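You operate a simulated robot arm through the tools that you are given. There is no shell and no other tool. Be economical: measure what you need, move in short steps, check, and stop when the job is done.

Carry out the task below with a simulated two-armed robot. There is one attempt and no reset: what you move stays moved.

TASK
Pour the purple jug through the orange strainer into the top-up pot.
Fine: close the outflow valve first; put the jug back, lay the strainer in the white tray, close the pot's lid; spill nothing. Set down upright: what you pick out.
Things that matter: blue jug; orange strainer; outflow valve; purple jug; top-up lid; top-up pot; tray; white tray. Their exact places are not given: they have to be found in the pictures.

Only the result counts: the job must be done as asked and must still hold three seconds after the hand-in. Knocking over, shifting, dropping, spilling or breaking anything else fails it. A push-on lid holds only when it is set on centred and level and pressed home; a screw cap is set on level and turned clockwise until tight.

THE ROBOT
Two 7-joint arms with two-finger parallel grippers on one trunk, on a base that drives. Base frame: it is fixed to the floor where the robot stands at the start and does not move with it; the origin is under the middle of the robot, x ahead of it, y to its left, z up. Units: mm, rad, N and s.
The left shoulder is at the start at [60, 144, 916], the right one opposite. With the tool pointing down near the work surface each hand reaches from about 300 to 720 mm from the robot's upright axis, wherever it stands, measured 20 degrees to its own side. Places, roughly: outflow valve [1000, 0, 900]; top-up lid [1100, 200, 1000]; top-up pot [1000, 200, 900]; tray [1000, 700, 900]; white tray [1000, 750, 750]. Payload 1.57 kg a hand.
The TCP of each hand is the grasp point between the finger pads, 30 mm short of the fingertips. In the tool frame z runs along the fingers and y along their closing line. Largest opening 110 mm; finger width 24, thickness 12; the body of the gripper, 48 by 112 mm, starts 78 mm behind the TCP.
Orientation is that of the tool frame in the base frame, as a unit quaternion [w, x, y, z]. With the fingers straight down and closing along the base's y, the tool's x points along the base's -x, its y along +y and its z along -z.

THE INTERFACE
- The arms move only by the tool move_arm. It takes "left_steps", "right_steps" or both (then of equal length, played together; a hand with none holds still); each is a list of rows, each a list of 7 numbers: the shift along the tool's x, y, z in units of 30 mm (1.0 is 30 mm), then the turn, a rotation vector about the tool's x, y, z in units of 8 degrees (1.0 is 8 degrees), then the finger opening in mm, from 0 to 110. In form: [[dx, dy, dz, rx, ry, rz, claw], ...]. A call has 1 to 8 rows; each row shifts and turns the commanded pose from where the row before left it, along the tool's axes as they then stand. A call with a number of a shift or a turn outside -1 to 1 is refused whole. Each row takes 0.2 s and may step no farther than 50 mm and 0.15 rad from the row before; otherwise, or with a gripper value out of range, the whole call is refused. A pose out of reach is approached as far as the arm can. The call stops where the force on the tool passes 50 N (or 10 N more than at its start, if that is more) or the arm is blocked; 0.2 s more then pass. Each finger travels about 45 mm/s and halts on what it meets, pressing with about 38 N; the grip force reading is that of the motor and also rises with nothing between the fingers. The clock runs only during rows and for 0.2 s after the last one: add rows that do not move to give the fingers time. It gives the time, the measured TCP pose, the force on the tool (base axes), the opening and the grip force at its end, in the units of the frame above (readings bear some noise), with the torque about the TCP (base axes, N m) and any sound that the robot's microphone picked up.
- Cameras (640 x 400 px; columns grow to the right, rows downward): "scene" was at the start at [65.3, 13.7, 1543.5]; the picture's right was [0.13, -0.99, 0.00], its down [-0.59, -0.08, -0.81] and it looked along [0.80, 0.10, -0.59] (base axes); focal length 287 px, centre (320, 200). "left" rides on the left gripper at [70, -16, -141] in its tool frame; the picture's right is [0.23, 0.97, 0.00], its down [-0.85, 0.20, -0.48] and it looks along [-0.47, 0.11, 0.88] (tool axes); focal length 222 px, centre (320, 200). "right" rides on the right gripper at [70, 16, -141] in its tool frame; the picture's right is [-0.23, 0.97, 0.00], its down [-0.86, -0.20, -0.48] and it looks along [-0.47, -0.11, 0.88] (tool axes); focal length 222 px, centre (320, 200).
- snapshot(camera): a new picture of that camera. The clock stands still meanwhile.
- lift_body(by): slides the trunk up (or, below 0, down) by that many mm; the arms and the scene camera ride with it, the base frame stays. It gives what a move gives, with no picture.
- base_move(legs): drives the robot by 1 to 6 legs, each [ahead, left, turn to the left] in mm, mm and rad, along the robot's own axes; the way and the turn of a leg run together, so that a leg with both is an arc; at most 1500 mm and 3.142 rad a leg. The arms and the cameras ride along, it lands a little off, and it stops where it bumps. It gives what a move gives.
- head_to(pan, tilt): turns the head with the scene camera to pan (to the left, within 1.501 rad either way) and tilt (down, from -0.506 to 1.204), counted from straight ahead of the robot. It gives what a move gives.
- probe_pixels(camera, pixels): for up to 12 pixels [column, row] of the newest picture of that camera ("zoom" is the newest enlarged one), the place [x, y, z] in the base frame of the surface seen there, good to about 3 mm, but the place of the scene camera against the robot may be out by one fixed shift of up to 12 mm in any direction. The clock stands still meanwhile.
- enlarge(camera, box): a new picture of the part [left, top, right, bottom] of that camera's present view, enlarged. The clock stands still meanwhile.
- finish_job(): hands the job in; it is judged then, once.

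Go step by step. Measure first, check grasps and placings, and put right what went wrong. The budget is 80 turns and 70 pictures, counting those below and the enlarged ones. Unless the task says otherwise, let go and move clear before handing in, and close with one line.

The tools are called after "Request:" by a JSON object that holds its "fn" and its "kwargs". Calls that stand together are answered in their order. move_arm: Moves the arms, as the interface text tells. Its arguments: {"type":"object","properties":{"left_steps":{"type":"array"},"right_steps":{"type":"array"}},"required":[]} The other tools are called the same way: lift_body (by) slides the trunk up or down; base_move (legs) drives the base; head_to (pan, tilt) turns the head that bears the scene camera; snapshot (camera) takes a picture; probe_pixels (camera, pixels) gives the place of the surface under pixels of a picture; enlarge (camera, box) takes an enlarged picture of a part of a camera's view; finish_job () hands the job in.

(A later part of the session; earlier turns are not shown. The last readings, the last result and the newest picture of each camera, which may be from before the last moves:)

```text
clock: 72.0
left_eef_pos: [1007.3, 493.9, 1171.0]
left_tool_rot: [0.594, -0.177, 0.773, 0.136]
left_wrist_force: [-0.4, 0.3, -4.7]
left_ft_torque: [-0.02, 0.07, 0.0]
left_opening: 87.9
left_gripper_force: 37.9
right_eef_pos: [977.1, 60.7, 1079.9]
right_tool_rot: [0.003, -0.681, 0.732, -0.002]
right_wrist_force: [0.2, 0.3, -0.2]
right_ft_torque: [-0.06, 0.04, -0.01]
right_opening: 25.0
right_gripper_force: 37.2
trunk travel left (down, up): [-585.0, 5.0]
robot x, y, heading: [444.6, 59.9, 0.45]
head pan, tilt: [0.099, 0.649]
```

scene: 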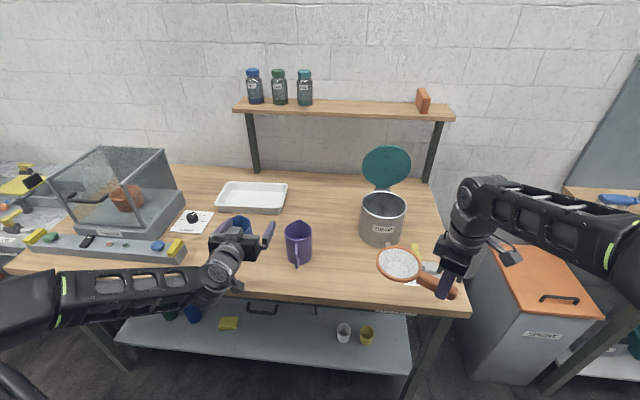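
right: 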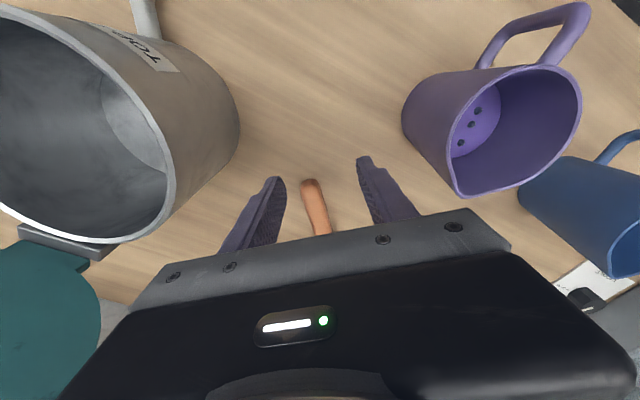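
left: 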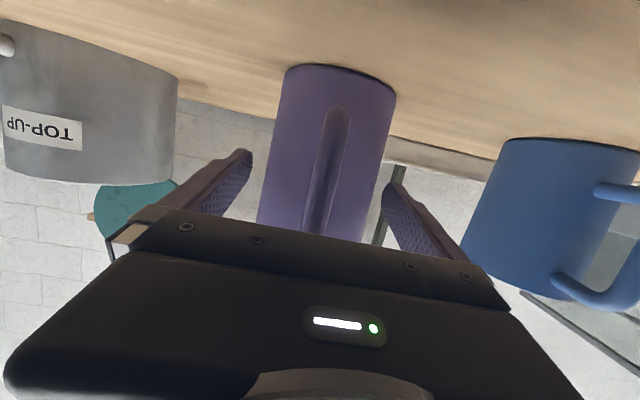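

Now bring the strainer fully over the pot and the jug to hover beside it.

Request:
{"fn": "move_arm", "kwargs": {"right_steps": [[-0.35, -0.776, 0, 0, 0, 0, 0], [-0.35, -0.776, 0, 0, 0, 0, 0], [-0.35, -0.776, 0, 0, 0, 0, 0], [0, 0, 0, 0, 0, 0, 0], [0, 0, 0.5, 0, 0, 0, 0], [0, 0, 0.5, 0, 0, 0, 0], [0, 0, 0, 0, 0, 0, 0], [0, 0, 0, 0, 0, 0, 0]], "left_steps": [[0.24, -0.5, -0.9, 0, 0, 0, 50], [0.24, -0.5, -0.9, 0, 0, 0, 50], [0.24, -0.5, -0.87, 0, 0, 0, 50], [0, -0.9, 0, 0, 0, 0, 50], [0, -0.9, 0, 0, 0, 0, 50], [0, -0.9, 0, 0, 0, 0, 50], [0, -0.9, 0, 0, 0, 0, 50], [0, -0.9, 0, 0, 0, 0, 50]]}}

Request:
{"fn": "move_arm", "kwargs": {"left_steps": [[0, -0.3, 0, 0.805, 0, 0.216, 50], [0, -0.1, 0, 0.805, 0, 0.216, 50], [0, 0, 0, 0.805, 0, 0.216, 50], [0, 0, 0, 0, 0, 0, 50]]}}

Request:
{"fn": "snapshot", "kwargs": {"camera": "scene"}}

```text
clock: 73.8
left_eef_pos: [925.2, 397.3, 1158.7]
left_tool_rot: [0.594, -0.176, 0.773, 0.136]
left_wrist_force: [0.0, -0.6, -3.0]
left_ft_torque: [-0.06, 0.03, 0.0]
left_opening: 87.8
left_gripper_force: 38.1
left hand out of reach, approached as far as the arm can: row 3, 4, 5, 6, 7, 8
right_eef_pos: [1047.3, 86.6, 1051.2]
right_tool_rot: [0.004, -0.682, 0.731, -0.001]
right_wrist_force: [0.3, 0.0, -1.6]
right_ft_torque: [-0.06, -0.01, 0.0]
right_opening: 25.2
right_gripper_force: 36.3
trunk travel left (down, up): [-585.0, 5.0]
robot x, y, heading: [446.1, 58.4, 0.451]
head pan, tilt: [0.099, 0.649]
```

```text
clock: 74.8
left_eef_pos: [929.1, 387.4, 1160.8]
left_tool_rot: [0.609, -0.038, 0.792, 0.03]
left_wrist_force: [1.5, 0.6, -4.1]
left_ft_torque: [0.02, 0.04, 0.02]
left_opening: 87.9
left_gripper_force: 37.7
right_eef_pos: [1048.6, 86.1, 1050.9]
right_tool_rot: [0.003, -0.682, 0.732, -0.001]
right_wrist_force: [0.4, -0.2, -1.4]
right_ft_torque: [0.0, 0.0, -0.02]
right_opening: 25.0
right_gripper_force: 36.8
trunk travel left (down, up): [-585.0, 5.0]
robot x, y, heading: [445.4, 57.2, 0.453]
head pan, tilt: [0.099, 0.649]
```

```text
18 pictures are left
```

scene: 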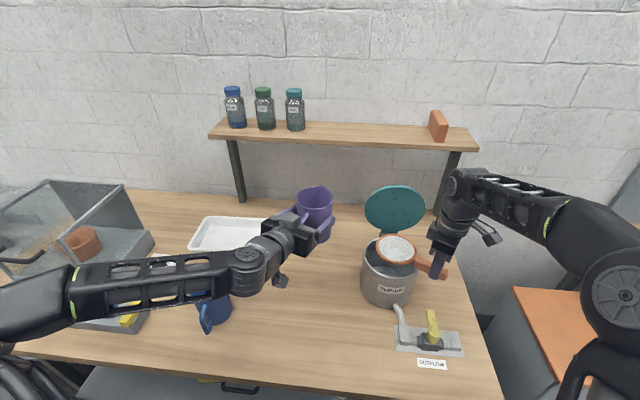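

The left arm is too cross-bodied here. Sliding the base 150 mm to the right puts the left shoulder straight behind the pot; then I move the strainer back left over the pot.

Request:
{"fn": "base_move", "kwargs": {"legs": [[0, -150, 0]]}}

Request:
{"fn": "move_arm", "kwargs": {"right_steps": [[-0.867, 0.497, 0, 0, 0, 0, 0], [-0.867, 0.497, 0, 0, 0, 0, 0], [-0.867, 0.497, 0, 0, 0, 0, 0], [-0.867, 0.497, 0, 0, 0, 0, 0], [-0.867, 0.497, 0, 0, 0, 0, 0], [0, 0, 0, 0, 0, 0, 0]]}}

Request:
{"fn": "snapshot", "kwargs": {"camera": "scene"}}

```text
clock: 76.1
left_eef_pos: [995.8, 249.9, 1160.4]
left_tool_rot: [0.609, -0.037, 0.792, 0.03]
left_wrist_force: [0.4, 0.0, -3.7]
left_ft_torque: [-0.01, 0.06, 0.03]
left_opening: 87.8
left_gripper_force: 38.3
right_eef_pos: [1113.8, -51.4, 1050.2]
right_tool_rot: [0.005, -0.68, 0.734, 0.0]
right_wrist_force: [-0.3, -1.1, -1.8]
right_ft_torque: [0.0, 0.03, 0.02]
right_opening: 24.9
right_gripper_force: 36.4
trunk travel left (down, up): [-585.0, 5.0]
robot x, y, heading: [505.9, -77.0, 0.44]
head pan, tilt: [0.099, 0.649]
```

```text
clock: 77.5
left_eef_pos: [995.5, 250.2, 1158.6]
left_tool_rot: [0.608, -0.037, 0.792, 0.03]
left_wrist_force: [0.6, 0.1, -2.6]
left_ft_torque: [-0.01, 0.04, -0.01]
left_opening: 87.9
left_gripper_force: 38.1
right_eef_pos: [1045.5, 84.8, 1052.2]
right_tool_rot: [0.004, -0.68, 0.734, -0.001]
right_wrist_force: [-0.1, -0.2, 0.5]
right_ft_torque: [-0.04, 0.04, 0.0]
right_opening: 25.1
right_gripper_force: 36.6
trunk travel left (down, up): [-585.0, 5.0]
robot x, y, heading: [512.7, -74.6, 0.448]
head pan, tilt: [0.099, 0.649]
```

```text
17 pictures are left
```

scene: 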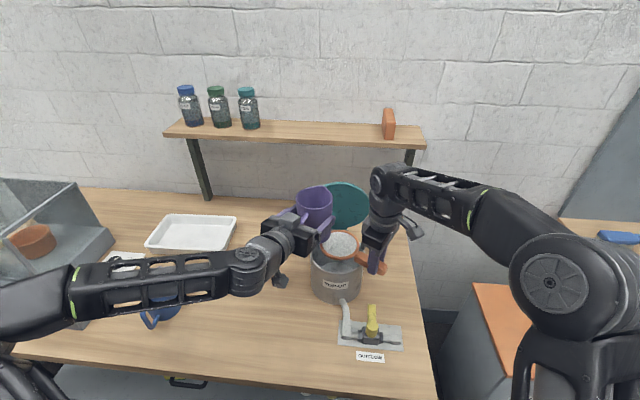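

Strainer is centred under the jug's side (bowl at about (1054,200)). Roll the jug to 40° here (below pouring angle) and check.

Request:
{"fn": "move_arm", "kwargs": {"left_steps": [[-0.07, 0, 0.265, -0.259, 0, 0.966, 50], [-0.07, 0, 0.265, -0.259, 0, 0.966, 50], [-0.07, 0, 0.265, -0.259, 0, 0.966, 50], [-0.07, 0, 0.265, -0.259, 0, 0.966, 50], [0, 0, 0, -0.259, 0, 0.966, 50], [0, 0, 0, 0, 0, 0, 50]]}}

Request:
{"fn": "enlarge", "kwargs": {"camera": "scene", "box": [260, 160, 410, 310]}}

```text
clock: 78.9
left_eef_pos: [1028.3, 255.5, 1158.6]
left_tool_rot: [0.559, 0.174, 0.753, 0.299]
left_wrist_force: [1.4, 0.4, -3.8]
left_ft_torque: [-0.07, 0.04, 0.0]
left_opening: 88.1
left_gripper_force: 37.7
right_eef_pos: [1045.7, 85.7, 1053.6]
right_tool_rot: [0.003, -0.679, 0.734, -0.002]
right_wrist_force: [0.0, -0.1, -0.5]
right_ft_torque: [-0.02, -0.02, 0.01]
right_opening: 25.0
right_gripper_force: 37.0
trunk travel left (down, up): [-585.0, 5.0]
robot x, y, heading: [513.2, -74.2, 0.44]
head pan, tilt: [0.099, 0.649]
```

```text
2.67 times, centred on (335, 235) of scene
```

zoom: 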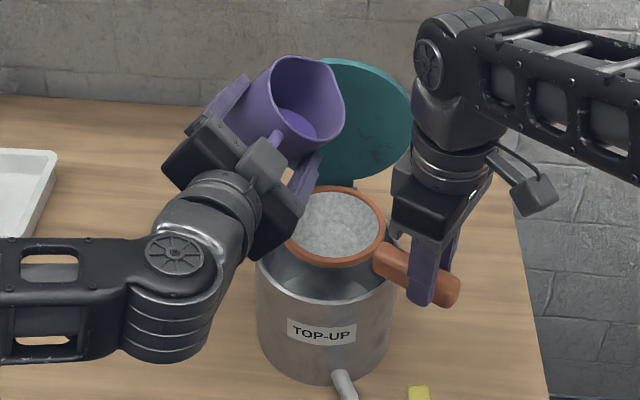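

Jug and bowl line up; the lip is about over the bowl centre. Lower to pouring height and tilt slowly to 55°, then continue to 75°.

Request:
{"fn": "move_arm", "kwargs": {"left_steps": [[0.444, -0.385, 0.119, 0, 0, 0, 50], [0.444, -0.385, 0.119, 0, 0, 0, 50], [0, 0, 0, -0.081, 0, 0.302, 50], [0, 0, 0, -0.081, 0, 0.302, 50], [0, 0, 0, -0.081, 0, 0.302, 50], [0, 0, 0, -0.081, 0, 0.302, 50], [0, 0, 0, -0.081, 0, 0.302, 50], [0, 0, 0, -0.081, 0, 0.302, 50]]}}

Request:
{"fn": "move_arm", "kwargs": {"left_steps": [[-0.025, -0.012, -0.007, -0.081, 0, 0.302, 50], [-0.025, -0.012, -0.007, -0.081, 0, 0.302, 50], [-0.025, -0.012, -0.007, -0.081, 0, 0.302, 50], [-0.025, -0.012, -0.007, -0.081, 0, 0.302, 50]]}}

Request:
{"fn": "enlarge", "kwargs": {"camera": "scene", "box": [260, 160, 410, 310]}}

```text
clock: 80.7
left_eef_pos: [1030.0, 253.3, 1123.5]
left_tool_rot: [0.522, 0.247, 0.715, 0.394]
left_wrist_force: [0.6, 1.1, -3.6]
left_ft_torque: [-0.1, 0.05, 0.0]
left_opening: 88.4
left_gripper_force: 38.3
right_eef_pos: [1046.1, 85.7, 1053.4]
right_tool_rot: [0.003, -0.679, 0.734, -0.002]
right_wrist_force: [0.5, -0.1, -0.8]
right_ft_torque: [-0.04, 0.01, 0.01]
right_opening: 25.0
right_gripper_force: 36.9
trunk travel left (down, up): [-585.0, 5.0]
robot x, y, heading: [510.6, -75.2, 0.445]
head pan, tilt: [0.099, 0.649]
```

```text
clock: 81.7
left_eef_pos: [1029.0, 250.0, 1123.4]
left_tool_rot: [0.493, 0.294, 0.683, 0.452]
left_wrist_force: [-0.3, 0.0, -3.3]
left_ft_torque: [-0.06, 0.02, 0.03]
left_opening: 88.2
left_gripper_force: 37.7
right_eef_pos: [1045.4, 85.4, 1053.7]
right_tool_rot: [0.003, -0.679, 0.734, -0.001]
right_wrist_force: [-0.3, 0.3, -0.9]
right_ft_torque: [-0.01, 0.03, 0.04]
right_opening: 24.9
right_gripper_force: 36.3
trunk travel left (down, up): [-585.0, 5.0]
robot x, y, heading: [510.7, -79.3, 0.443]
head pan, tilt: [0.099, 0.649]
```

```text
2.67 times, centred on (335, 235) of scene
```

zoom: 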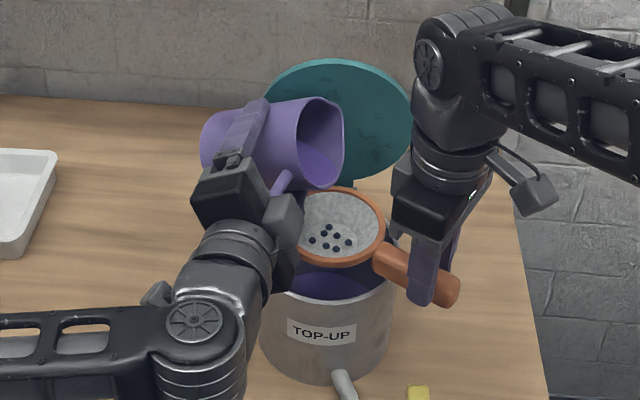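

Pouring works: the lumps lie in the strainer and purple liquid is in the pot. Continue tilting slowly.

Request:
{"fn": "move_arm", "kwargs": {"left_steps": [[-0.03, -0.012, -0.008, -0.081, 0, 0.302, 50], [-0.03, -0.012, -0.008, -0.081, 0, 0.302, 50], [-0.03, -0.012, -0.008, -0.081, 0, 0.302, 50], [-0.03, -0.012, -0.008, -0.081, 0, 0.302, 50], [-0.05, -0.005, -0.015, -0.081, 0, 0.302, 50], [-0.05, -0.005, -0.015, -0.081, 0, 0.302, 50], [-0.05, -0.005, -0.015, -0.081, 0, 0.302, 50], [-0.05, -0.005, -0.015, -0.081, 0, 0.302, 50]]}}

Request:
{"fn": "move_arm", "kwargs": {"left_steps": [[-0.056, -0.005, -0.015, -0.081, 0, 0.302, 50], [-0.056, -0.005, -0.015, -0.081, 0, 0.302, 50], [-0.056, -0.005, -0.015, -0.081, 0, 0.302, 50], [-0.056, -0.005, -0.015, -0.081, 0, 0.302, 50], [-0.065, 0.015, -0.018, -0.081, 0, 0.302, 50], [-0.065, 0.015, -0.018, -0.081, 0, 0.302, 50], [-0.065, 0.015, -0.018, -0.081, 0, 0.302, 50], [-0.065, 0.015, -0.018, -0.081, 0, 0.302, 50]]}}

Request:
{"fn": "enlarge", "kwargs": {"camera": "scene", "box": [260, 160, 410, 310]}}

```text
clock: 83.5
left_eef_pos: [1021.8, 250.1, 1122.4]
left_tool_rot: [0.423, 0.384, 0.601, 0.558]
left_wrist_force: [0.0, -0.2, -1.9]
left_ft_torque: [-0.05, 0.02, 0.04]
left_opening: 87.9
left_gripper_force: 37.9
left hand out of reach, approached as far as the arm can: row 6, 7, 8
right_eef_pos: [1046.2, 85.4, 1053.7]
right_tool_rot: [0.004, -0.679, 0.734, -0.001]
right_wrist_force: [-0.1, 0.5, -1.3]
right_ft_torque: [-0.02, -0.01, -0.03]
right_opening: 25.2
right_gripper_force: 36.4
trunk travel left (down, up): [-585.0, 5.0]
robot x, y, heading: [510.3, -75.2, 0.443]
head pan, tilt: [0.099, 0.649]
```

```text
clock: 85.3
left_eef_pos: [999.1, 266.1, 1122.0]
left_tool_rot: [0.34, 0.459, 0.504, 0.648]
left_wrist_force: [-0.5, -0.5, -0.8]
left_ft_torque: [-0.03, -0.01, -0.01]
left_opening: 87.7
left_gripper_force: 37.8
left hand out of reach, approached as far as the arm can: row 1, 2, 3, 4, 5, 6, 7, 8
right_eef_pos: [1046.0, 84.2, 1052.3]
right_tool_rot: [0.005, -0.679, 0.734, -0.002]
right_wrist_force: [0.5, -1.0, -0.9]
right_ft_torque: [-0.03, -0.02, 0.04]
right_opening: 24.9
right_gripper_force: 36.3
trunk travel left (down, up): [-585.0, 5.0]
robot x, y, heading: [511.0, -76.5, 0.445]
head pan, tilt: [0.099, 0.649]
```

```text
2.67 times, centred on (335, 235) of scene
```

zoom: 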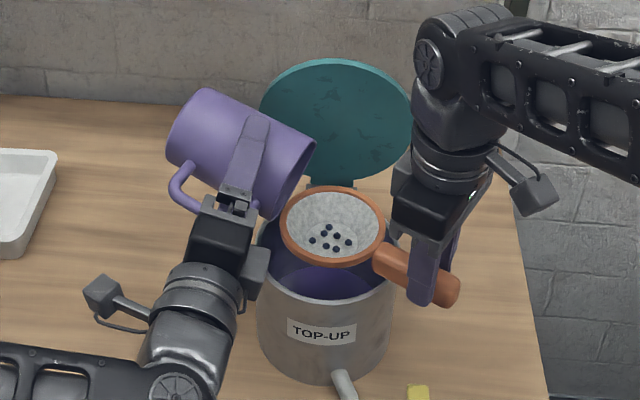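

The jug is tilted to 105° and its weight has fallen to almost nothing, but the lip has drifted left toward the bowl's rim. I'll slide the strainer 15 mm left under it and let it drain.

Request:
{"fn": "move_arm", "kwargs": {"right_steps": [[-0.22, 0.13, 0, 0, 0, 0, 0], [-0.22, 0.13, 0, 0, 0, 0, 0], [0, 0, 0, 0, 0, 0, 0], [0, 0, 0, 0, 0, 0, 0], [0, 0, 0, 0, 0, 0, 0], [0, 0, 0, 0, 0, 0, 0], [0, 0, 0, 0, 0, 0, 0], [0, 0, 0, 0, 0, 0, 0]]}}

Request:
{"fn": "snapshot", "kwargs": {"camera": "left"}}

```text
clock: 87.1
left_eef_pos: [996.9, 266.6, 1123.2]
left_tool_rot: [0.341, 0.459, 0.504, 0.648]
left_wrist_force: [0.3, -0.4, -1.0]
left_ft_torque: [-0.01, 0.02, 0.01]
left_opening: 88.3
left_gripper_force: 37.7
right_eef_pos: [1039.5, 98.7, 1052.3]
right_tool_rot: [0.004, -0.679, 0.734, -0.002]
right_wrist_force: [0.3, 0.1, 0.1]
right_ft_torque: [-0.04, 0.01, 0.03]
right_opening: 24.8
right_gripper_force: 36.4
trunk travel left (down, up): [-585.0, 5.0]
robot x, y, heading: [510.8, -74.5, 0.449]
head pan, tilt: [0.099, 0.649]
```

```text
13 pictures are left
```

left: 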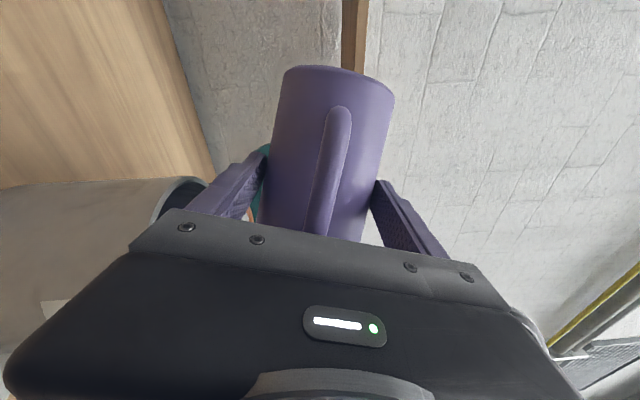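

Drained. Roll the jug back upright while moving it up and left, clear of the strainer.

Request:
{"fn": "move_arm", "kwargs": {"left_steps": [[0, 0, 0, 0.259, 0, -0.966, 50], [0, 0, 0, 0.259, 0, -0.966, 50], [0, 0, 0, 0.259, 0, -0.966, 50], [0, 0, 0, 0.259, 0, -0.966, 50], [0.33, 0.4, 0.09, 0, 0, 0, 50], [0.33, 0.4, 0.09, 0, 0, 0, 50], [0.33, 0.4, 0.09, 0, 0, 0, 50], [0, 0, 0, 0.259, 0, -0.966, 50]]}}

Request:
{"fn": "move_arm", "kwargs": {"left_steps": [[0, 0, 0, 0.259, 0, -0.966, 50], [0, 0, 0, 0.259, 0, -0.966, 50], [0, 0, 0, 0.259, 0, -0.966, 50], [0, 0, 0, 0.259, 0, -0.966, 50], [0, 0, 0, 0.259, 0, -0.966, 50], [0, 0, 0, 0.259, 0, -0.966, 50], [0, 0, 0, 0.259, 0, -0.966, 50], [0, 0, 0, 0.259, 0, -0.966, 50]]}}

Request:
{"fn": "enlarge", "kwargs": {"camera": "scene", "box": [230, 150, 420, 330]}}

```text
clock: 88.9
left_eef_pos: [995.0, 306.3, 1147.2]
left_tool_rot: [0.493, 0.295, 0.683, 0.451]
left_wrist_force: [-0.8, 0.2, -0.9]
left_ft_torque: [-0.06, 0.06, 0.04]
left_opening: 87.6
left_gripper_force: 38.2
right_eef_pos: [1040.8, 99.0, 1052.3]
right_tool_rot: [0.003, -0.68, 0.734, -0.002]
right_wrist_force: [0.4, 0.1, -0.4]
right_ft_torque: [-0.01, -0.02, 0.01]
right_opening: 24.9
right_gripper_force: 37.0
trunk travel left (down, up): [-585.0, 5.0]
robot x, y, heading: [515.5, -73.9, 0.447]
head pan, tilt: [0.099, 0.649]
```

```text
clock: 90.7
left_eef_pos: [995.5, 306.7, 1148.7]
left_tool_rot: [0.609, -0.032, 0.792, 0.036]
left_wrist_force: [0.0, -0.3, -1.2]
left_ft_torque: [-0.01, 0.02, -0.01]
left_opening: 87.7
left_gripper_force: 37.9
right_eef_pos: [1040.8, 100.0, 1051.3]
right_tool_rot: [0.005, -0.68, 0.733, -0.002]
right_wrist_force: [0.7, 0.4, 0.3]
right_ft_torque: [-0.05, -0.01, 0.03]
right_opening: 24.8
right_gripper_force: 36.6
trunk travel left (down, up): [-585.0, 5.0]
robot x, y, heading: [508.7, -75.6, 0.446]
head pan, tilt: [0.099, 0.649]
```

```text
2.22 times, centred on (325, 240) of scene
```

zoom: 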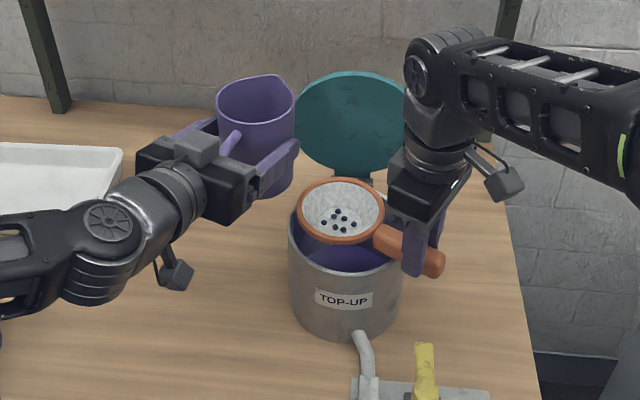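

No spill visible. Raise the strainer slightly, then drive back to the jug-grasp stance (back 238, left 148).

Request:
{"fn": "move_arm", "kwargs": {"right_steps": [[0, 0, -0.5, 0, 0, 0, 0], [0, 0, -0.5, 0, 0, 0, 0], [0, 0, 0, 0, 0, 0, 0]], "left_steps": [[0, 0, 0, -0.805, 0, -0.216, 50], [0, 0, 0, -0.805, 0, -0.216, 50], [0, 0, 0, -0.805, 0, -0.216, 50]]}}

Request:
{"fn": "base_move", "kwargs": {"legs": [[-120, 0, 0], [-118, 0, 0], [0, 148, 0]]}}

```text
clock: 91.5
left_eef_pos: [995.0, 306.7, 1148.0]
left_tool_rot: [0.596, -0.17, 0.772, 0.143]
left_wrist_force: [0.0, -1.0, -1.8]
left_ft_torque: [-0.01, 0.01, -0.01]
left_opening: 87.6
left_gripper_force: 38.0
right_eef_pos: [1040.2, 97.7, 1080.3]
right_tool_rot: [0.004, -0.68, 0.733, -0.002]
right_wrist_force: [-0.1, -0.3, -1.4]
right_ft_torque: [-0.01, 0.06, 0.0]
right_opening: 24.9
right_gripper_force: 36.6
trunk travel left (down, up): [-585.0, 5.0]
robot x, y, heading: [512.0, -75.0, 0.447]
head pan, tilt: [0.099, 0.649]
```

```text
clock: 94.6
left_eef_pos: [717.7, 335.0, 1148.0]
left_tool_rot: [0.597, -0.167, 0.772, 0.14]
left_wrist_force: [-0.7, -0.2, -1.4]
left_ft_torque: [0.01, 0.01, -0.04]
left_opening: 87.9
left_gripper_force: 38.2
right_eef_pos: [761.7, 128.7, 1082.6]
right_tool_rot: [0.004, -0.677, 0.736, -0.002]
right_wrist_force: [-0.3, 0.9, -0.1]
right_ft_torque: [-0.07, -0.02, 0.0]
right_opening: 25.1
right_gripper_force: 36.3
trunk travel left (down, up): [-585.0, 5.0]
robot x, y, heading: [232.1, -45.2, 0.442]
head pan, tilt: [0.099, 0.649]
```

Request:
{"fn": "move_arm", "kwargs": {"left_steps": [[-0.256, 0.146, 0.954, 0.03, 0, -0.12, 50], [-0.256, 0.146, 0.954, 0, 0, 0, 50], [-0.256, 0.146, 0.954, 0, 0, 0, 50], [0.9, 0, 0.24, 0, 0, 0, 50], [0.9, 0, 0.24, 0, 0, 0, 50], [0.9, 0, 0.24, 0, 0, 0, 50], [0.9, 0, 0.24, 0, 0, 0, 50], [0.9, 0, 0.24, 0, 0, 0, 50]]}}

Request:
{"fn": "move_arm", "kwargs": {"left_steps": [[0.7, 0, 0.19, 0, 0, 0, 50], [0.3, 0, 0.08, 0, 0, 0, 50], [0, 0, 0, 0, 0, 0, 50], [0, 0, 0, 0, 0, 0, 50]]}}

```text
clock: 96.4
left_eef_pos: [794.5, 382.7, 1009.9]
left_tool_rot: [0.598, -0.172, 0.771, 0.134]
left_wrist_force: [-0.3, 0.6, -0.7]
left_ft_torque: [-0.02, 0.03, 0.01]
left_opening: 87.8
left_gripper_force: 37.7
right_eef_pos: [762.6, 126.9, 1081.7]
right_tool_rot: [0.003, -0.677, 0.736, -0.001]
right_wrist_force: [0.4, -0.4, -0.2]
right_ft_torque: [-0.04, 0.01, 0.0]
right_opening: 24.9
right_gripper_force: 36.2
trunk travel left (down, up): [-585.0, 5.0]
robot x, y, heading: [233.2, -41.5, 0.438]
head pan, tilt: [0.099, 0.649]
```

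```text
clock: 97.4
left_eef_pos: [795.6, 381.9, 979.3]
left_tool_rot: [0.598, -0.172, 0.772, 0.133]
left_wrist_force: [1.0, -0.5, -1.7]
left_ft_torque: [-0.02, 0.02, 0.01]
left_opening: 87.7
left_gripper_force: 37.8
right_eef_pos: [762.9, 127.8, 1082.8]
right_tool_rot: [0.004, -0.678, 0.735, -0.001]
right_wrist_force: [-0.1, -0.2, -0.8]
right_ft_torque: [-0.06, -0.02, -0.02]
right_opening: 25.1
right_gripper_force: 36.7
trunk travel left (down, up): [-585.0, 5.0]
robot x, y, heading: [230.7, -44.5, 0.437]
head pan, tilt: [0.099, 0.649]
```

Request:
{"fn": "move_arm", "kwargs": {"left_steps": [[0.6, 0.157, 0.11, 0, 0, 0, 50], [0.4, 0, 0.1, 0, 0, 0, 50], [0.2, 0, 0.06, 0, 0, 0, 50], [0.13, 0, 0.035, 0, 0, 0, 50], [0, 0, 0, 0, 0, 0, 50]]}}

Request:
{"fn": "enlarge", "kwargs": {"camera": "scene", "box": [230, 160, 390, 290]}}

```text
clock: 98.6
left_eef_pos: [790.5, 389.1, 938.3]
left_tool_rot: [0.598, -0.173, 0.771, 0.135]
left_wrist_force: [0.2, 0.8, 3.3]
left_ft_torque: [0.05, 0.05, 0.01]
left_opening: 87.6
left_gripper_force: 38.2
right_eef_pos: [761.6, 128.4, 1081.0]
right_tool_rot: [0.003, -0.677, 0.736, -0.003]
right_wrist_force: [0.4, -1.0, -2.0]
right_ft_torque: [-0.02, -0.03, -0.03]
right_opening: 24.7
right_gripper_force: 36.6
trunk travel left (down, up): [-585.0, 5.0]
robot x, y, heading: [232.1, -43.2, 0.442]
head pan, tilt: [0.099, 0.649]
```

```text
3.08 times, centred on (310, 225) of scene
```

zoom: 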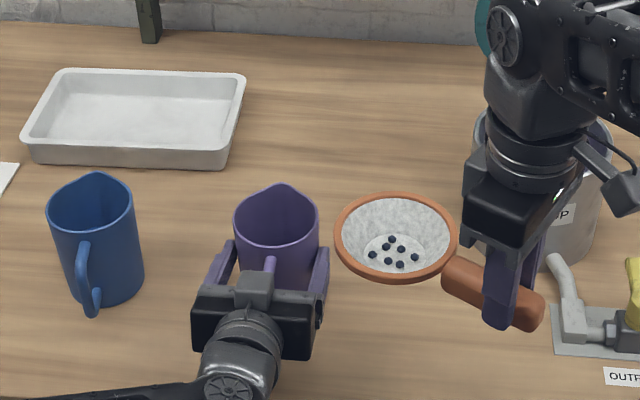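

Jug is down (contact felt) within about 4 mm of its old place. Release and raise the hand straight up.

Request:
{"fn": "move_arm", "kwargs": {"left_steps": [[0, 0, 0, 0, 0, 0, 95], [0, 0, 0, 0, 0, 0, 110], [0, 0, 0, 0, 0, 0, 110], [0, 0, 0, 0, 0, 0, 110], [-0.9, 0, -0.24, 0, 0, 0, 110], [-0.9, 0, -0.24, 0, 0, 0, 110], [-0.9, 0, -0.24, 0, 0, 0, 110], [-0.9, 0, -0.24, 0, 0, 0, 110]]}}

Request:
{"fn": "move_arm", "kwargs": {"left_steps": [[-0.9, 0, -0.24, 0, 0, 0, 110], [-0.9, 0, -0.24, 0, 0, 0, 110], [-0.4, 0.5, -0.9, 0, 0, 0, 110], [0, 1, -0.5, 0, 0, 0, 110], [0, 1, -0.5, 0, 0, 0, 110], [0, 1, -0.5, 0, 0, 0, 110], [0, 1, -0.5, 0, 0, 0, 110], [0, 1, 0, 0, 0, 0, 110]]}}

Request:
{"fn": "snapshot", "kwargs": {"camera": "scene"}}

```text
clock: 100.4
left_eef_pos: [790.2, 388.8, 1048.1]
left_tool_rot: [0.598, -0.171, 0.772, 0.133]
left_wrist_force: [0.1, 0.3, 0.2]
left_ft_torque: [0.01, 0.0, 0.0]
left_opening: 110.1
left_gripper_force: 0.1
right_eef_pos: [762.4, 128.6, 1082.4]
right_tool_rot: [0.005, -0.677, 0.736, -0.002]
right_wrist_force: [0.2, -0.6, -0.5]
right_ft_torque: [-0.01, 0.02, 0.01]
right_opening: 24.8
right_gripper_force: 36.2
trunk travel left (down, up): [-585.0, 5.0]
robot x, y, heading: [232.1, -45.3, 0.443]
head pan, tilt: [0.099, 0.649]
```

```text
clock: 102.2
left_eef_pos: [644.6, 503.1, 1139.3]
left_tool_rot: [0.598, -0.172, 0.771, 0.134]
left_wrist_force: [0.4, 0.6, -0.2]
left_ft_torque: [0.02, 0.02, 0.04]
left_opening: 110.1
left_gripper_force: 0.2
right_eef_pos: [762.2, 127.4, 1081.8]
right_tool_rot: [0.004, -0.678, 0.735, -0.003]
right_wrist_force: [0.1, 0.4, -0.5]
right_ft_torque: [-0.03, 0.01, -0.02]
right_opening: 24.6
right_gripper_force: 36.9
trunk travel left (down, up): [-585.0, 5.0]
robot x, y, heading: [232.7, -40.0, 0.439]
head pan, tilt: [0.099, 0.649]
```

```text
10 pictures are left
```

scene: 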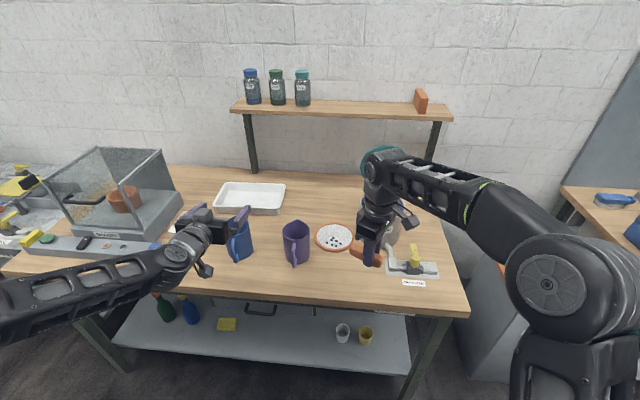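

Request:
{"fn": "probe_pixels", "kwargs": {"camera": "scene", "pixels": [[161, 151], [181, 205], [97, 148], [75, 215], [285, 206], [280, 188], [216, 205], [226, 186], [250, 195], [160, 258], [232, 246], [170, 245]]}}

```text
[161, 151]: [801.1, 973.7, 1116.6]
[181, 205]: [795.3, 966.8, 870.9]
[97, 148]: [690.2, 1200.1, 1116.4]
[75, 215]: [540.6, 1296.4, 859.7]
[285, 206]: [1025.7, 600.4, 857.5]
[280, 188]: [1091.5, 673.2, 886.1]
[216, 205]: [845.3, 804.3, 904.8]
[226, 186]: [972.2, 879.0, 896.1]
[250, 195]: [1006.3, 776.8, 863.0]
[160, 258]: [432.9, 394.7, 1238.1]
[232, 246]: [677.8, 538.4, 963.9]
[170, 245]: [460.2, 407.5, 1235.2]
```

Jug is back in place. Now fold the left hand compactly before driving left toward the tray.

Request:
{"fn": "move_arm", "kwargs": {"left_steps": [[0.2, -0.3, -0.75, 0, 0, 0, 60], [0.2, -0.3, -0.75, 0, 0, 0, 30], [0.2, -0.3, -0.75, 0, 0, 0, 0], [0.2, -0.3, -0.75, 0, 0, 0, 0], [0.2, -0.3, -0.75, 0, 0, 0, 0], [0, 0, 0, 0, 1, 0, 0], [0, 0, 0, 0, 1, 0, 0], [0, 0, 0, 0, 1, 0, 0]]}}

Request:
{"fn": "move_arm", "kwargs": {"left_steps": [[0, 0, 0, 0, 1, 0, 0], [0, 0, 0, 0, 1, 0, 0], [0, 0, 0, 0, 1, 0, 0], [0, 0, 0, 0, 1, 0, 0], [0, 0, 0, 0, 1, 0, 0], [0, 0, 0, 0, 1, 0, 0], [0, 0, 0, 0, 0.3, 0, 0]], "right_steps": [[0, 0, 0, 0, 0, -0.75, 0], [0, 0, 0, 0, 0, -0.75, 0], [0, 0, 0, 0, 0, -0.75, 0], [0, 0, 0, 0, 0, -0.75, 0], [0, 0, 0, 0, 0, -0.75, 0], [0, 0, 0, 0, 0, 0, 0], [0, 0, 0, 0, 0, 0, 0]]}}

```text
clock: 104.0
left_eef_pos: [587.7, 437.6, 1157.5]
left_tool_rot: [0.47, -0.188, 0.857, 0.1]
left_wrist_force: [-0.9, 0.2, -1.3]
left_ft_torque: [0.0, -0.04, 0.01]
left_opening: 0.0
left_gripper_force: 21.8
left hand out of reach, approached as far as the arm can: row 4, 5, 8
right_eef_pos: [762.2, 125.3, 1081.9]
right_tool_rot: [0.004, -0.677, 0.736, -0.001]
right_wrist_force: [-0.2, 0.4, -0.8]
right_ft_torque: [-0.04, 0.03, 0.0]
right_opening: 25.1
right_gripper_force: 36.3
trunk travel left (down, up): [-585.0, 5.0]
robot x, y, heading: [233.2, -41.6, 0.439]
head pan, tilt: [0.099, 0.649]
```

```text
clock: 105.6
left_eef_pos: [586.1, 439.8, 1163.7]
left_tool_rot: [0.077, -0.212, 0.974, 0.014]
left_wrist_force: [0.2, 0.2, 0.7]
left_ft_torque: [-0.01, -0.03, 0.01]
left_opening: 0.0
left_gripper_force: 21.9
left hand out of reach, approached as far as the arm can: row 1
right_eef_pos: [761.9, 127.5, 1082.8]
right_tool_rot: [-0.004, 0.845, -0.534, 0.002]
right_wrist_force: [-0.3, -0.2, -0.6]
right_ft_torque: [-0.07, 0.0, 0.0]
right_opening: 25.3
right_gripper_force: 36.3
trunk travel left (down, up): [-585.0, 5.0]
robot x, y, heading: [232.3, -43.6, 0.44]
head pan, tilt: [0.099, 0.649]
```

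Request:
{"fn": "probe_pixels", "kwargs": {"camera": "scene", "pixels": [[240, 112], [340, 115], [445, 120], [250, 150], [255, 98]]}}

Request:
{"fn": "base_move", "kwargs": {"legs": [[0, 340, 0]]}}

```text
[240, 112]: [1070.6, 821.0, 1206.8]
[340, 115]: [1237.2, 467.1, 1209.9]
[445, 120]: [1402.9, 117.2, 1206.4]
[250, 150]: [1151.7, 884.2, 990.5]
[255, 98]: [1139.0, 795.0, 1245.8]
```

```text
clock: 107.8
left_eef_pos: [437.3, 749.6, 1164.2]
left_tool_rot: [0.078, -0.217, 0.973, 0.015]
left_wrist_force: [0.7, 0.1, -1.6]
left_ft_torque: [0.01, -0.02, 0.02]
left_opening: 0.2
left_gripper_force: 21.0
right_eef_pos: [614.9, 438.5, 1083.5]
right_tool_rot: [-0.004, 0.847, -0.532, 0.003]
right_wrist_force: [0.3, 0.1, -1.0]
right_ft_torque: [-0.03, 0.01, 0.01]
right_opening: 25.0
right_gripper_force: 36.9
trunk travel left (down, up): [-585.0, 5.0]
robot x, y, heading: [88.7, 260.1, 0.45]
head pan, tilt: [0.099, 0.649]
```

Request:
{"fn": "base_move", "kwargs": {"legs": [[322, 0, 0]]}}

Request:
{"fn": "head_to", "kwargs": {"pan": 0.0, "tilt": 0.8}}

Request:
{"fn": "snapshot", "kwargs": {"camera": "scene"}}

```text
clock: 110.0
left_eef_pos: [732.8, 892.1, 1163.6]
left_tool_rot: [0.077, -0.217, 0.973, 0.016]
left_wrist_force: [-0.4, -0.4, -0.1]
left_ft_torque: [0.0, 0.01, -0.01]
left_opening: 0.0
left_gripper_force: 22.0
right_eef_pos: [911.0, 579.2, 1080.4]
right_tool_rot: [-0.004, 0.847, -0.531, 0.002]
right_wrist_force: [0.0, -0.4, -1.5]
right_ft_torque: [-0.04, -0.02, 0.0]
right_opening: 25.0
right_gripper_force: 36.3
trunk travel left (down, up): [-585.0, 5.0]
robot x, y, heading: [381.2, 405.0, 0.452]
head pan, tilt: [0.099, 0.649]
```

```text
clock: 110.7
left_eef_pos: [731.0, 891.2, 1165.8]
left_tool_rot: [0.078, -0.216, 0.973, 0.015]
left_wrist_force: [0.3, 0.1, -0.6]
left_ft_torque: [-0.03, -0.01, -0.02]
left_opening: 0.0
left_gripper_force: 21.1
right_eef_pos: [909.4, 580.1, 1081.7]
right_tool_rot: [-0.003, 0.848, -0.53, 0.002]
right_wrist_force: [-0.7, -0.5, -0.8]
right_ft_torque: [-0.03, -0.03, 0.04]
right_opening: 25.1
right_gripper_force: 37.0
trunk travel left (down, up): [-585.0, 5.0]
robot x, y, heading: [382.6, 406.9, 0.449]
head pan, tilt: [0.0, 0.799]
```

```text
9 pictures are left
```

scene: 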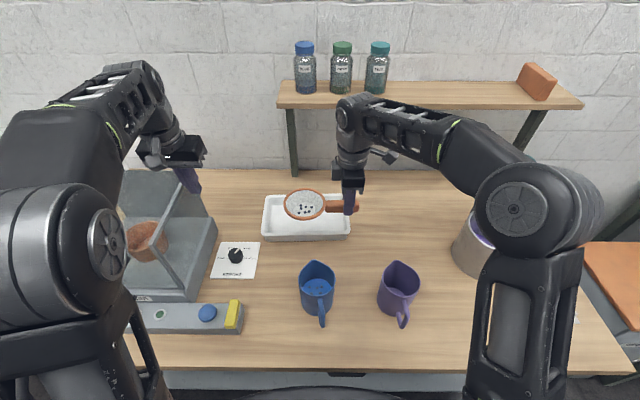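

Request:
{"fn": "probe_pixels", "kwargs": {"camera": "scene", "pixels": [[263, 234], [350, 231], [348, 200], [267, 197], [275, 230], [340, 228], [300, 228], [346, 225], [270, 215], [303, 204], [304, 220], [322, 203]]}}

```text
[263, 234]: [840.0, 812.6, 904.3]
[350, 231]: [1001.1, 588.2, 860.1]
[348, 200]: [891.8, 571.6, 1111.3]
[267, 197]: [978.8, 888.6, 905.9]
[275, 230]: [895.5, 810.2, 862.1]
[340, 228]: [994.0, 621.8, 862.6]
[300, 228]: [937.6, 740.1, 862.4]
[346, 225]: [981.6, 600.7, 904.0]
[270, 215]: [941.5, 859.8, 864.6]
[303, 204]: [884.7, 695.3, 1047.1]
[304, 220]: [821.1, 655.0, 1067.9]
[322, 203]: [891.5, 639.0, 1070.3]
```

Move lower and extend over the tray.

Request:
{"fn": "move_arm", "kwargs": {"right_steps": [[0, -0.3, 0.9, 0, 0, 0, 0], [0, -0.3, 0.9, 0, 0, 0, 0], [-0.3, -0.3, 0.9, 0, 0, 0, 0], [-0.3, -0.5, 0.9, 0, 0, 0, 0], [-0.3, -0.7, 0.2, 0, 0, 0, 0], [-0.4, -0.7, 0, 0, 0, 0, 0], [-0.37, -0.8, 0, 0, 0, 0, 0], [0, 0, 0, 0, 0, 0, 0]]}}

Request:
{"fn": "enlarge", "kwargs": {"camera": "scene", "box": [240, 150, 400, 260]}}

```text
clock: 112.5
left_eef_pos: [731.1, 890.7, 1165.0]
left_tool_rot: [0.077, -0.217, 0.973, 0.016]
left_wrist_force: [-0.8, 0.3, 0.2]
left_ft_torque: [0.01, 0.0, 0.01]
left_opening: 0.0
left_gripper_force: 21.6
right_eef_pos: [987.9, 672.2, 968.6]
right_tool_rot: [-0.003, 0.848, -0.531, 0.003]
right_wrist_force: [0.0, 0.4, -0.2]
right_ft_torque: [-0.03, 0.02, 0.01]
right_opening: 25.3
right_gripper_force: 36.4
trunk travel left (down, up): [-585.0, 5.0]
robot x, y, heading: [381.3, 401.4, 0.448]
head pan, tilt: [0.0, 0.799]
```

```text
3.64 times, centred on (320, 205) of scene
```

zoom: 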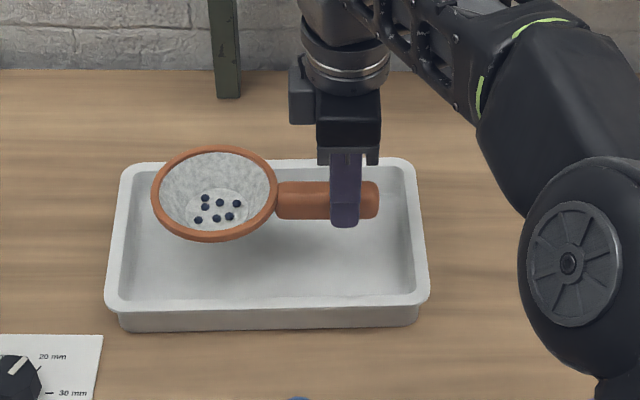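

Well placed. Lower to the tray floor and release.

Request:
{"fn": "move_arm", "kwargs": {"right_steps": [[0, 0, 0.8, 0, 0, 0, 0], [0, 0, 0.8, 0, 0, 0, 0], [0, 0, 0.4, 0, 0, 0, 0], [0, 0, 0.2, 0, 0, 0, 0], [0, 0, 0.1, 0, 0, 0, 0], [0, 0, 0, 0, 0, 0, 0]]}}

Request:
{"fn": "enlarge", "kwargs": {"camera": "scene", "box": [240, 150, 400, 260]}}

```text
clock: 113.9
left_eef_pos: [731.5, 890.6, 1165.9]
left_tool_rot: [0.078, -0.217, 0.973, 0.015]
left_wrist_force: [-0.1, 0.1, 0.5]
left_ft_torque: [0.0, 0.01, -0.01]
left_opening: 0.1
left_gripper_force: 21.4
right_eef_pos: [987.8, 672.5, 900.9]
right_tool_rot: [-0.006, 0.846, -0.532, 0.003]
right_wrist_force: [3.0, -1.1, 11.0]
right_ft_torque: [0.92, 0.73, -0.18]
right_opening: 24.9
right_gripper_force: 36.4
trunk travel left (down, up): [-585.0, 5.0]
robot x, y, heading: [381.6, 404.8, 0.45]
head pan, tilt: [0.0, 0.799]
```

```text
3.64 times, centred on (320, 205) of scene
```

zoom: 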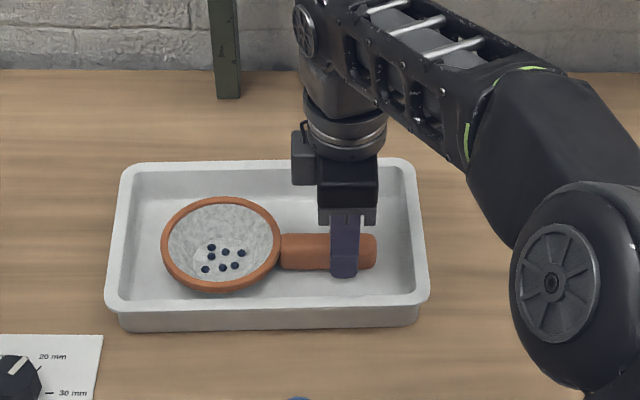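

Bowl is on the floor of the tray (11 N contact). Release and lift away.

Request:
{"fn": "move_arm", "kwargs": {"right_steps": [[0, 0, -0.05, 0, 0, 0, 0], [0, 0, 0, 0, 0, 0, 50], [0, 0, 0, 0, 0, 0, 50], [0, 0, 0, 0, 0, 0, 50], [0, 0, -0.6, 0, 0, 0, 50], [0, 0.2, -0.9, 0, 0, 0, 50], [0, 0.5, -1, 0, 0, 0, 50], [0, 0.8, -1, 0, 0, 0, 50]]}}

Request:
{"fn": "move_arm", "kwargs": {"right_steps": [[0, 1, -0.8, 0, 0, 0, 50], [0, 1, -0.8, 0, 0, 0, 50], [0, 1, -0.8, 0, 0, 0, 50], [0, 1, -0.8, 0, 0, 0, 50], [0, 1, -0.5, 0, 0, 0, 20], [0, 0, 0, 0, 0, 0, 0], [0, 0, 0, 0, 0, 0, 0]]}}

Request:
{"fn": "enlarge", "kwargs": {"camera": "scene", "box": [240, 150, 480, 330]}}

```text
clock: 115.7
left_eef_pos: [732.4, 890.0, 1165.7]
left_tool_rot: [0.079, -0.216, 0.973, 0.015]
left_wrist_force: [0.5, 0.1, -0.4]
left_ft_torque: [0.03, -0.07, 0.02]
left_opening: 0.2
left_gripper_force: 20.7
right_eef_pos: [948.0, 652.1, 1006.8]
right_tool_rot: [-0.005, 0.847, -0.531, 0.003]
right_wrist_force: [0.1, 0.6, 0.0]
right_ft_torque: [0.04, -0.03, 0.0]
right_opening: 50.0
right_gripper_force: 0.0
trunk travel left (down, up): [-585.0, 5.0]
robot x, y, heading: [382.0, 404.0, 0.45]
head pan, tilt: [0.0, 0.799]
```

```text
clock: 117.3
left_eef_pos: [732.2, 891.2, 1165.4]
left_tool_rot: [0.078, -0.217, 0.973, 0.015]
left_wrist_force: [0.4, 0.6, -0.3]
left_ft_torque: [-0.01, -0.04, 0.01]
left_opening: 0.0
left_gripper_force: 21.2
right_eef_pos: [809.1, 586.1, 1116.1]
right_tool_rot: [-0.004, 0.847, -0.532, 0.003]
right_wrist_force: [0.2, 0.1, -0.3]
right_ft_torque: [0.0, -0.03, 0.03]
right_opening: 0.0
right_gripper_force: 10.6
trunk travel left (down, up): [-585.0, 5.0]
robot x, y, heading: [380.7, 405.0, 0.447]
head pan, tilt: [0.0, 0.799]
```

```text
2.22 times, centred on (360, 240) of scene
```

zoom: 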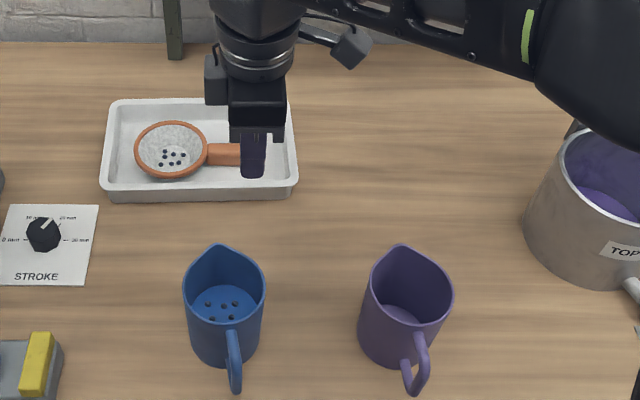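

The strainer lies upright in the tray and the jug stands in place. Now drive back to the pot stance to close the lid.

Request:
{"fn": "base_move", "kwargs": {"legs": [[-30, 0, 0], [0, -340, 0]]}}

Request:
{"fn": "move_arm", "kwargs": {"right_steps": [[0, 0.5, -0.3, 1, 0, 0, 40], [0, 0.5, -0.3, 1, 0, 0, 70], [0, 0, -0.3, 1, 0, 0, 70], [0, 0, 0, 0.5, 0, 0, 70], [1, 0, 0, 0, 0, 0, 70], [1, 0, 0, 0, 0, 0, 70], [1, 0, 0, 0, 0, 0, 70], [0.7, 0, 0, 0, 0, 0, 70]]}}

Request:
{"fn": "head_to", "kwargs": {"pan": -0.2, "tilt": 0.6}}

Request:
{"fn": "snapshot", "kwargs": {"camera": "scene"}}

```text
clock: 119.9
left_eef_pos: [850.0, 574.5, 1164.7]
left_tool_rot: [0.078, -0.217, 0.973, 0.015]
left_wrist_force: [-0.7, 0.3, 0.9]
left_ft_torque: [0.04, 0.01, 0.03]
left_opening: 0.0
left_gripper_force: 21.4
right_eef_pos: [930.1, 269.0, 1114.0]
right_tool_rot: [-0.004, 0.847, -0.531, 0.002]
right_wrist_force: [-0.2, -0.2, 0.6]
right_ft_torque: [0.02, 0.01, 0.0]
right_opening: 0.0
right_gripper_force: 21.3
trunk travel left (down, up): [-585.0, 5.0]
robot x, y, heading: [502.2, 85.4, 0.453]
head pan, tilt: [0.0, 0.799]
```

```text
clock: 121.7
left_eef_pos: [849.6, 576.4, 1164.7]
left_tool_rot: [0.077, -0.218, 0.973, 0.015]
left_wrist_force: [-0.3, 0.0, -0.6]
left_ft_torque: [0.02, 0.02, -0.03]
left_opening: 0.0
left_gripper_force: 21.8
right_eef_pos: [945.9, 157.0, 1137.7]
right_tool_rot: [-0.208, 0.822, -0.514, 0.13]
right_wrist_force: [0.2, 0.0, 0.0]
right_ft_torque: [0.0, -0.02, 0.0]
right_opening: 69.8
right_gripper_force: 0.1
trunk travel left (down, up): [-585.0, 5.0]
robot x, y, heading: [502.0, 89.9, 0.451]
head pan, tilt: [0.0, 0.799]
```

```text
clock: 122.4
left_eef_pos: [850.2, 576.0, 1164.9]
left_tool_rot: [0.078, -0.218, 0.973, 0.015]
left_wrist_force: [0.4, -0.8, 0.0]
left_ft_torque: [-0.02, 0.02, -0.01]
left_opening: 0.3
left_gripper_force: 21.1
right_eef_pos: [946.4, 157.8, 1138.9]
right_tool_rot: [-0.209, 0.822, -0.514, 0.131]
right_wrist_force: [0.5, 0.1, -0.9]
right_ft_torque: [0.0, -0.01, 0.01]
right_opening: 70.0
right_gripper_force: 0.0
trunk travel left (down, up): [-585.0, 5.0]
robot x, y, heading: [498.8, 86.7, 0.451]
head pan, tilt: [-0.201, 0.6]
```

```text
5 pictures are left
```

scene: 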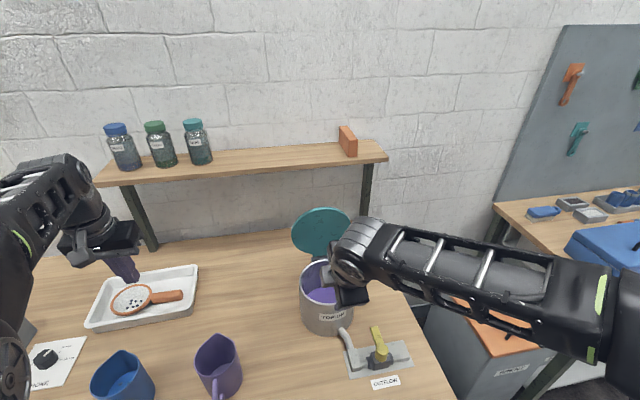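

Request:
{"fn": "probe_pixels", "kwargs": {"camera": "scene", "pixels": [[320, 209], [322, 211], [318, 220], [316, 235], [314, 250], [297, 230], [345, 222]]}}

```text
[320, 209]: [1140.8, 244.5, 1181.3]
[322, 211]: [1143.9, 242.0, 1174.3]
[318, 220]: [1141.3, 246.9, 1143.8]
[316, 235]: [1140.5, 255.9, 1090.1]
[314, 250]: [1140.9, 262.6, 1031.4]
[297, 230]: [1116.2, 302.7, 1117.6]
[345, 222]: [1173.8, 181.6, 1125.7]
```

Request:
{"fn": "move_arm", "kwargs": {"right_steps": [[0.07, -0.4, -0.73, 0, 0, 0, 70], [0.07, -0.4, -0.73, 0, 0, 0, 70], [0, -1, 0.343, 0, 0, 0, 70], [0, -1, 0.343, 0, 0, 0, 70], [0, -1, 0.343, 0, 0, 0, 70], [0, -1, 0.343, 0, 0, 0, 70], [0, -1, 0.343, 0, 0, 0, 70], [0, -1, 0.343, 0, 0, 0, 70]]}}

Request:
{"fn": "snapshot", "kwargs": {"camera": "right"}}

```text
clock: 124.2
left_eef_pos: [849.4, 575.1, 1164.7]
left_tool_rot: [0.078, -0.217, 0.973, 0.015]
left_wrist_force: [-0.3, -0.3, 0.2]
left_ft_torque: [0.03, -0.01, 0.0]
left_opening: 0.2
left_gripper_force: 21.4
right_eef_pos: [1118.1, 233.6, 1219.4]
right_tool_rot: [-0.209, 0.822, -0.514, 0.13]
right_wrist_force: [1.3, -0.4, -0.8]
right_ft_torque: [-0.01, 0.0, -0.01]
right_opening: 69.7
right_gripper_force: 0.0
trunk travel left (down, up): [-585.0, 5.0]
robot x, y, heading: [501.8, 88.7, 0.451]
head pan, tilt: [-0.201, 0.6]
```

```text
4 pictures are left
```

right: 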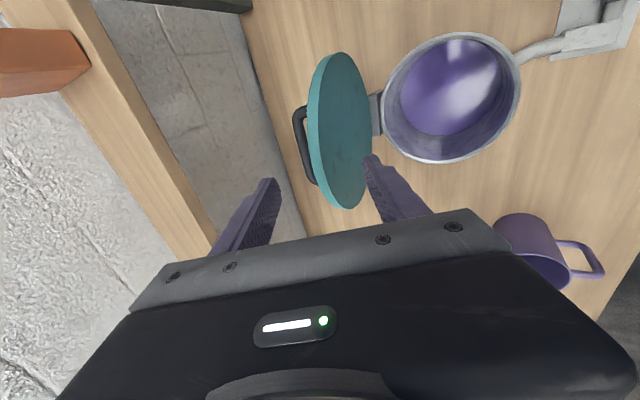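

Request:
{"fn": "probe_pixels", "kwargs": {"camera": "right", "pixels": [[345, 200], [320, 160], [335, 62], [365, 130], [312, 120], [378, 165]]}}

```text
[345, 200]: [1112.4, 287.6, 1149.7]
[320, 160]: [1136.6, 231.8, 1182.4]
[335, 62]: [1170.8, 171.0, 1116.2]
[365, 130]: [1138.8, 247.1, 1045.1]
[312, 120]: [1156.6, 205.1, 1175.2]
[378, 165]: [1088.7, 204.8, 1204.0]
```

Lid's top edge (≈u 1127, z 1182) lies between the fingers' lines. Insert, then draw the caged lid down along its arc.

Request:
{"fn": "move_arm", "kwargs": {"right_steps": [[0, 0, 0.75, 0, 0, 0, 70], [0, 0, 0.75, 0, 0, 0, 70], [0, 0.66, -0.21, 0, 0, 0, 55], [0, 0.66, -0.21, 0, 0, 0, 42], [0, 0.73, -0.09, 0.44, 0, 0, 36], [0, 0.73, -0.09, 0.44, 0, 0, 36], [0, 0, 0, 0, 0, 0, 36]]}}

Request:
{"fn": "enlarge", "kwargs": {"camera": "scene", "box": [260, 180, 400, 340]}}

```text
clock: 125.8
left_eef_pos: [848.8, 575.1, 1163.8]
left_tool_rot: [0.078, -0.217, 0.973, 0.016]
left_wrist_force: [1.1, 0.0, 0.5]
left_ft_torque: [0.0, 0.0, 0.0]
left_opening: 0.1
left_gripper_force: 21.1
right_eef_pos: [1064.5, 207.9, 1154.4]
right_tool_rot: [-0.258, 0.807, -0.506, 0.162]
right_wrist_force: [0.0, -0.3, 0.5]
right_ft_torque: [-0.01, 0.0, 0.0]
right_opening: 36.0
right_gripper_force: 0.0
trunk travel left (down, up): [-585.0, 5.0]
robot x, y, heading: [502.5, 89.3, 0.453]
head pan, tilt: [-0.201, 0.6]
```

```text
2.50 times, centred on (330, 260) of scene
5 turns are left
```

zoom: 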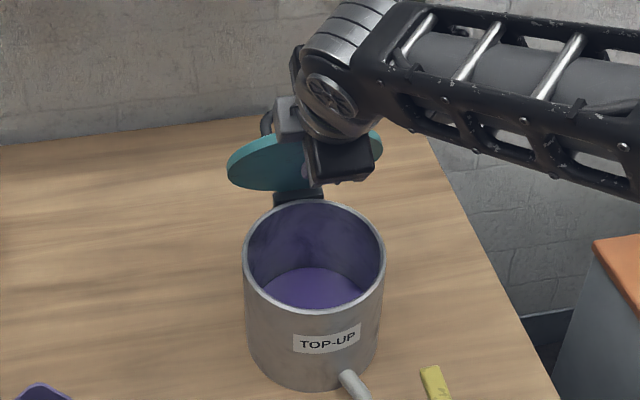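

The lid is following in the cage. Continue lowering it, withdraw the fingers and rise, then look.

Request:
{"fn": "move_arm", "kwargs": {"right_steps": [[0, 0.73, 0, 0.44, 0, 0, 36], [0, 0.73, 0, 0.44, 0, 0, 36], [0, 0.72, 0.13, 0.38, 0, 0, 36], [0, 0.72, 0.13, 0.38, 0, 0, 36], [0, 0.65, 0.22, 0.31, 0, 0, 36], [0, 0.6, 0.2, 0.31, 0, 0, 36], [0, 0, 0, 0, 0, 0, 36]]}}

Request:
{"fn": "move_arm", "kwargs": {"right_steps": [[0, 0.29, -0.6, 0, 0, 0, 36], [0, 0.29, -0.83, 0, 0, 0, 36], [0, -0.4, -0.6, 0, 0, 0, 36], [0, -0.8, -0.6, 0, 0, 0, 10], [0, -0.8, -0.6, -1, 0, 0, 0], [0, 0, 0, -1, 0, 0, 0], [0, 0, 0, -1, 0, 0, 0], [0, 0, 0, 0, 0, 0, 0]]}}

Request:
{"fn": "enlarge", "kwargs": {"camera": "scene", "box": [260, 180, 400, 340]}}

```text
clock: 127.4
left_eef_pos: [849.1, 574.6, 1165.3]
left_tool_rot: [0.077, -0.218, 0.973, 0.016]
left_wrist_force: [-0.2, 0.1, -0.3]
left_ft_torque: [0.02, -0.02, -0.02]
left_opening: 0.0
left_gripper_force: 22.0
right_eef_pos: [1002.2, 180.9, 1059.7]
right_tool_rot: [-0.382, 0.757, -0.473, 0.239]
right_wrist_force: [0.5, -0.7, 0.3]
right_ft_torque: [0.01, -0.01, 0.0]
right_opening: 36.1
right_gripper_force: 0.1
right hand out of reach, approached as far as the arm can: row 6
trunk travel left (down, up): [-585.0, 5.0]
robot x, y, heading: [497.6, 89.0, 0.447]
head pan, tilt: [-0.201, 0.6]
```

```text
clock: 129.2
left_eef_pos: [848.1, 575.9, 1164.0]
left_tool_rot: [0.078, -0.218, 0.973, 0.015]
left_wrist_force: [0.9, 0.4, -0.7]
left_ft_torque: [0.0, -0.03, 0.03]
left_opening: 0.0
left_gripper_force: 21.6
right_eef_pos: [980.1, 184.8, 1163.7]
right_tool_rot: [-0.217, 0.82, -0.513, 0.135]
right_wrist_force: [0.8, 0.0, -0.1]
right_ft_torque: [-0.01, 0.04, 0.01]
right_opening: 0.0
right_gripper_force: 21.1
right hand out of reach, approached as far as the arm can: row 1, 2
trunk travel left (down, up): [-585.0, 5.0]
robot x, y, heading: [499.0, 84.9, 0.447]
head pan, tilt: [-0.201, 0.6]
```

```text
2.50 times, centred on (330, 260) of scene
4 turns are left
```

zoom: 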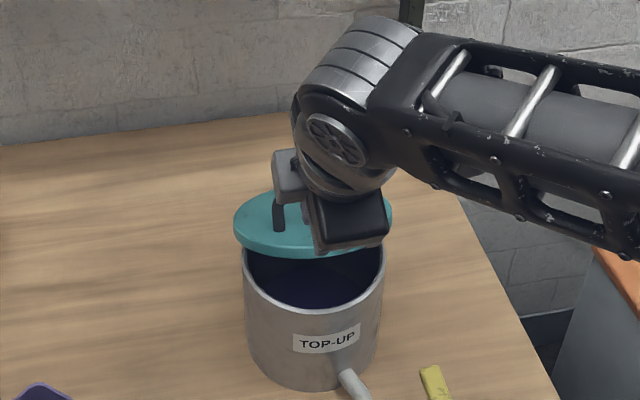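

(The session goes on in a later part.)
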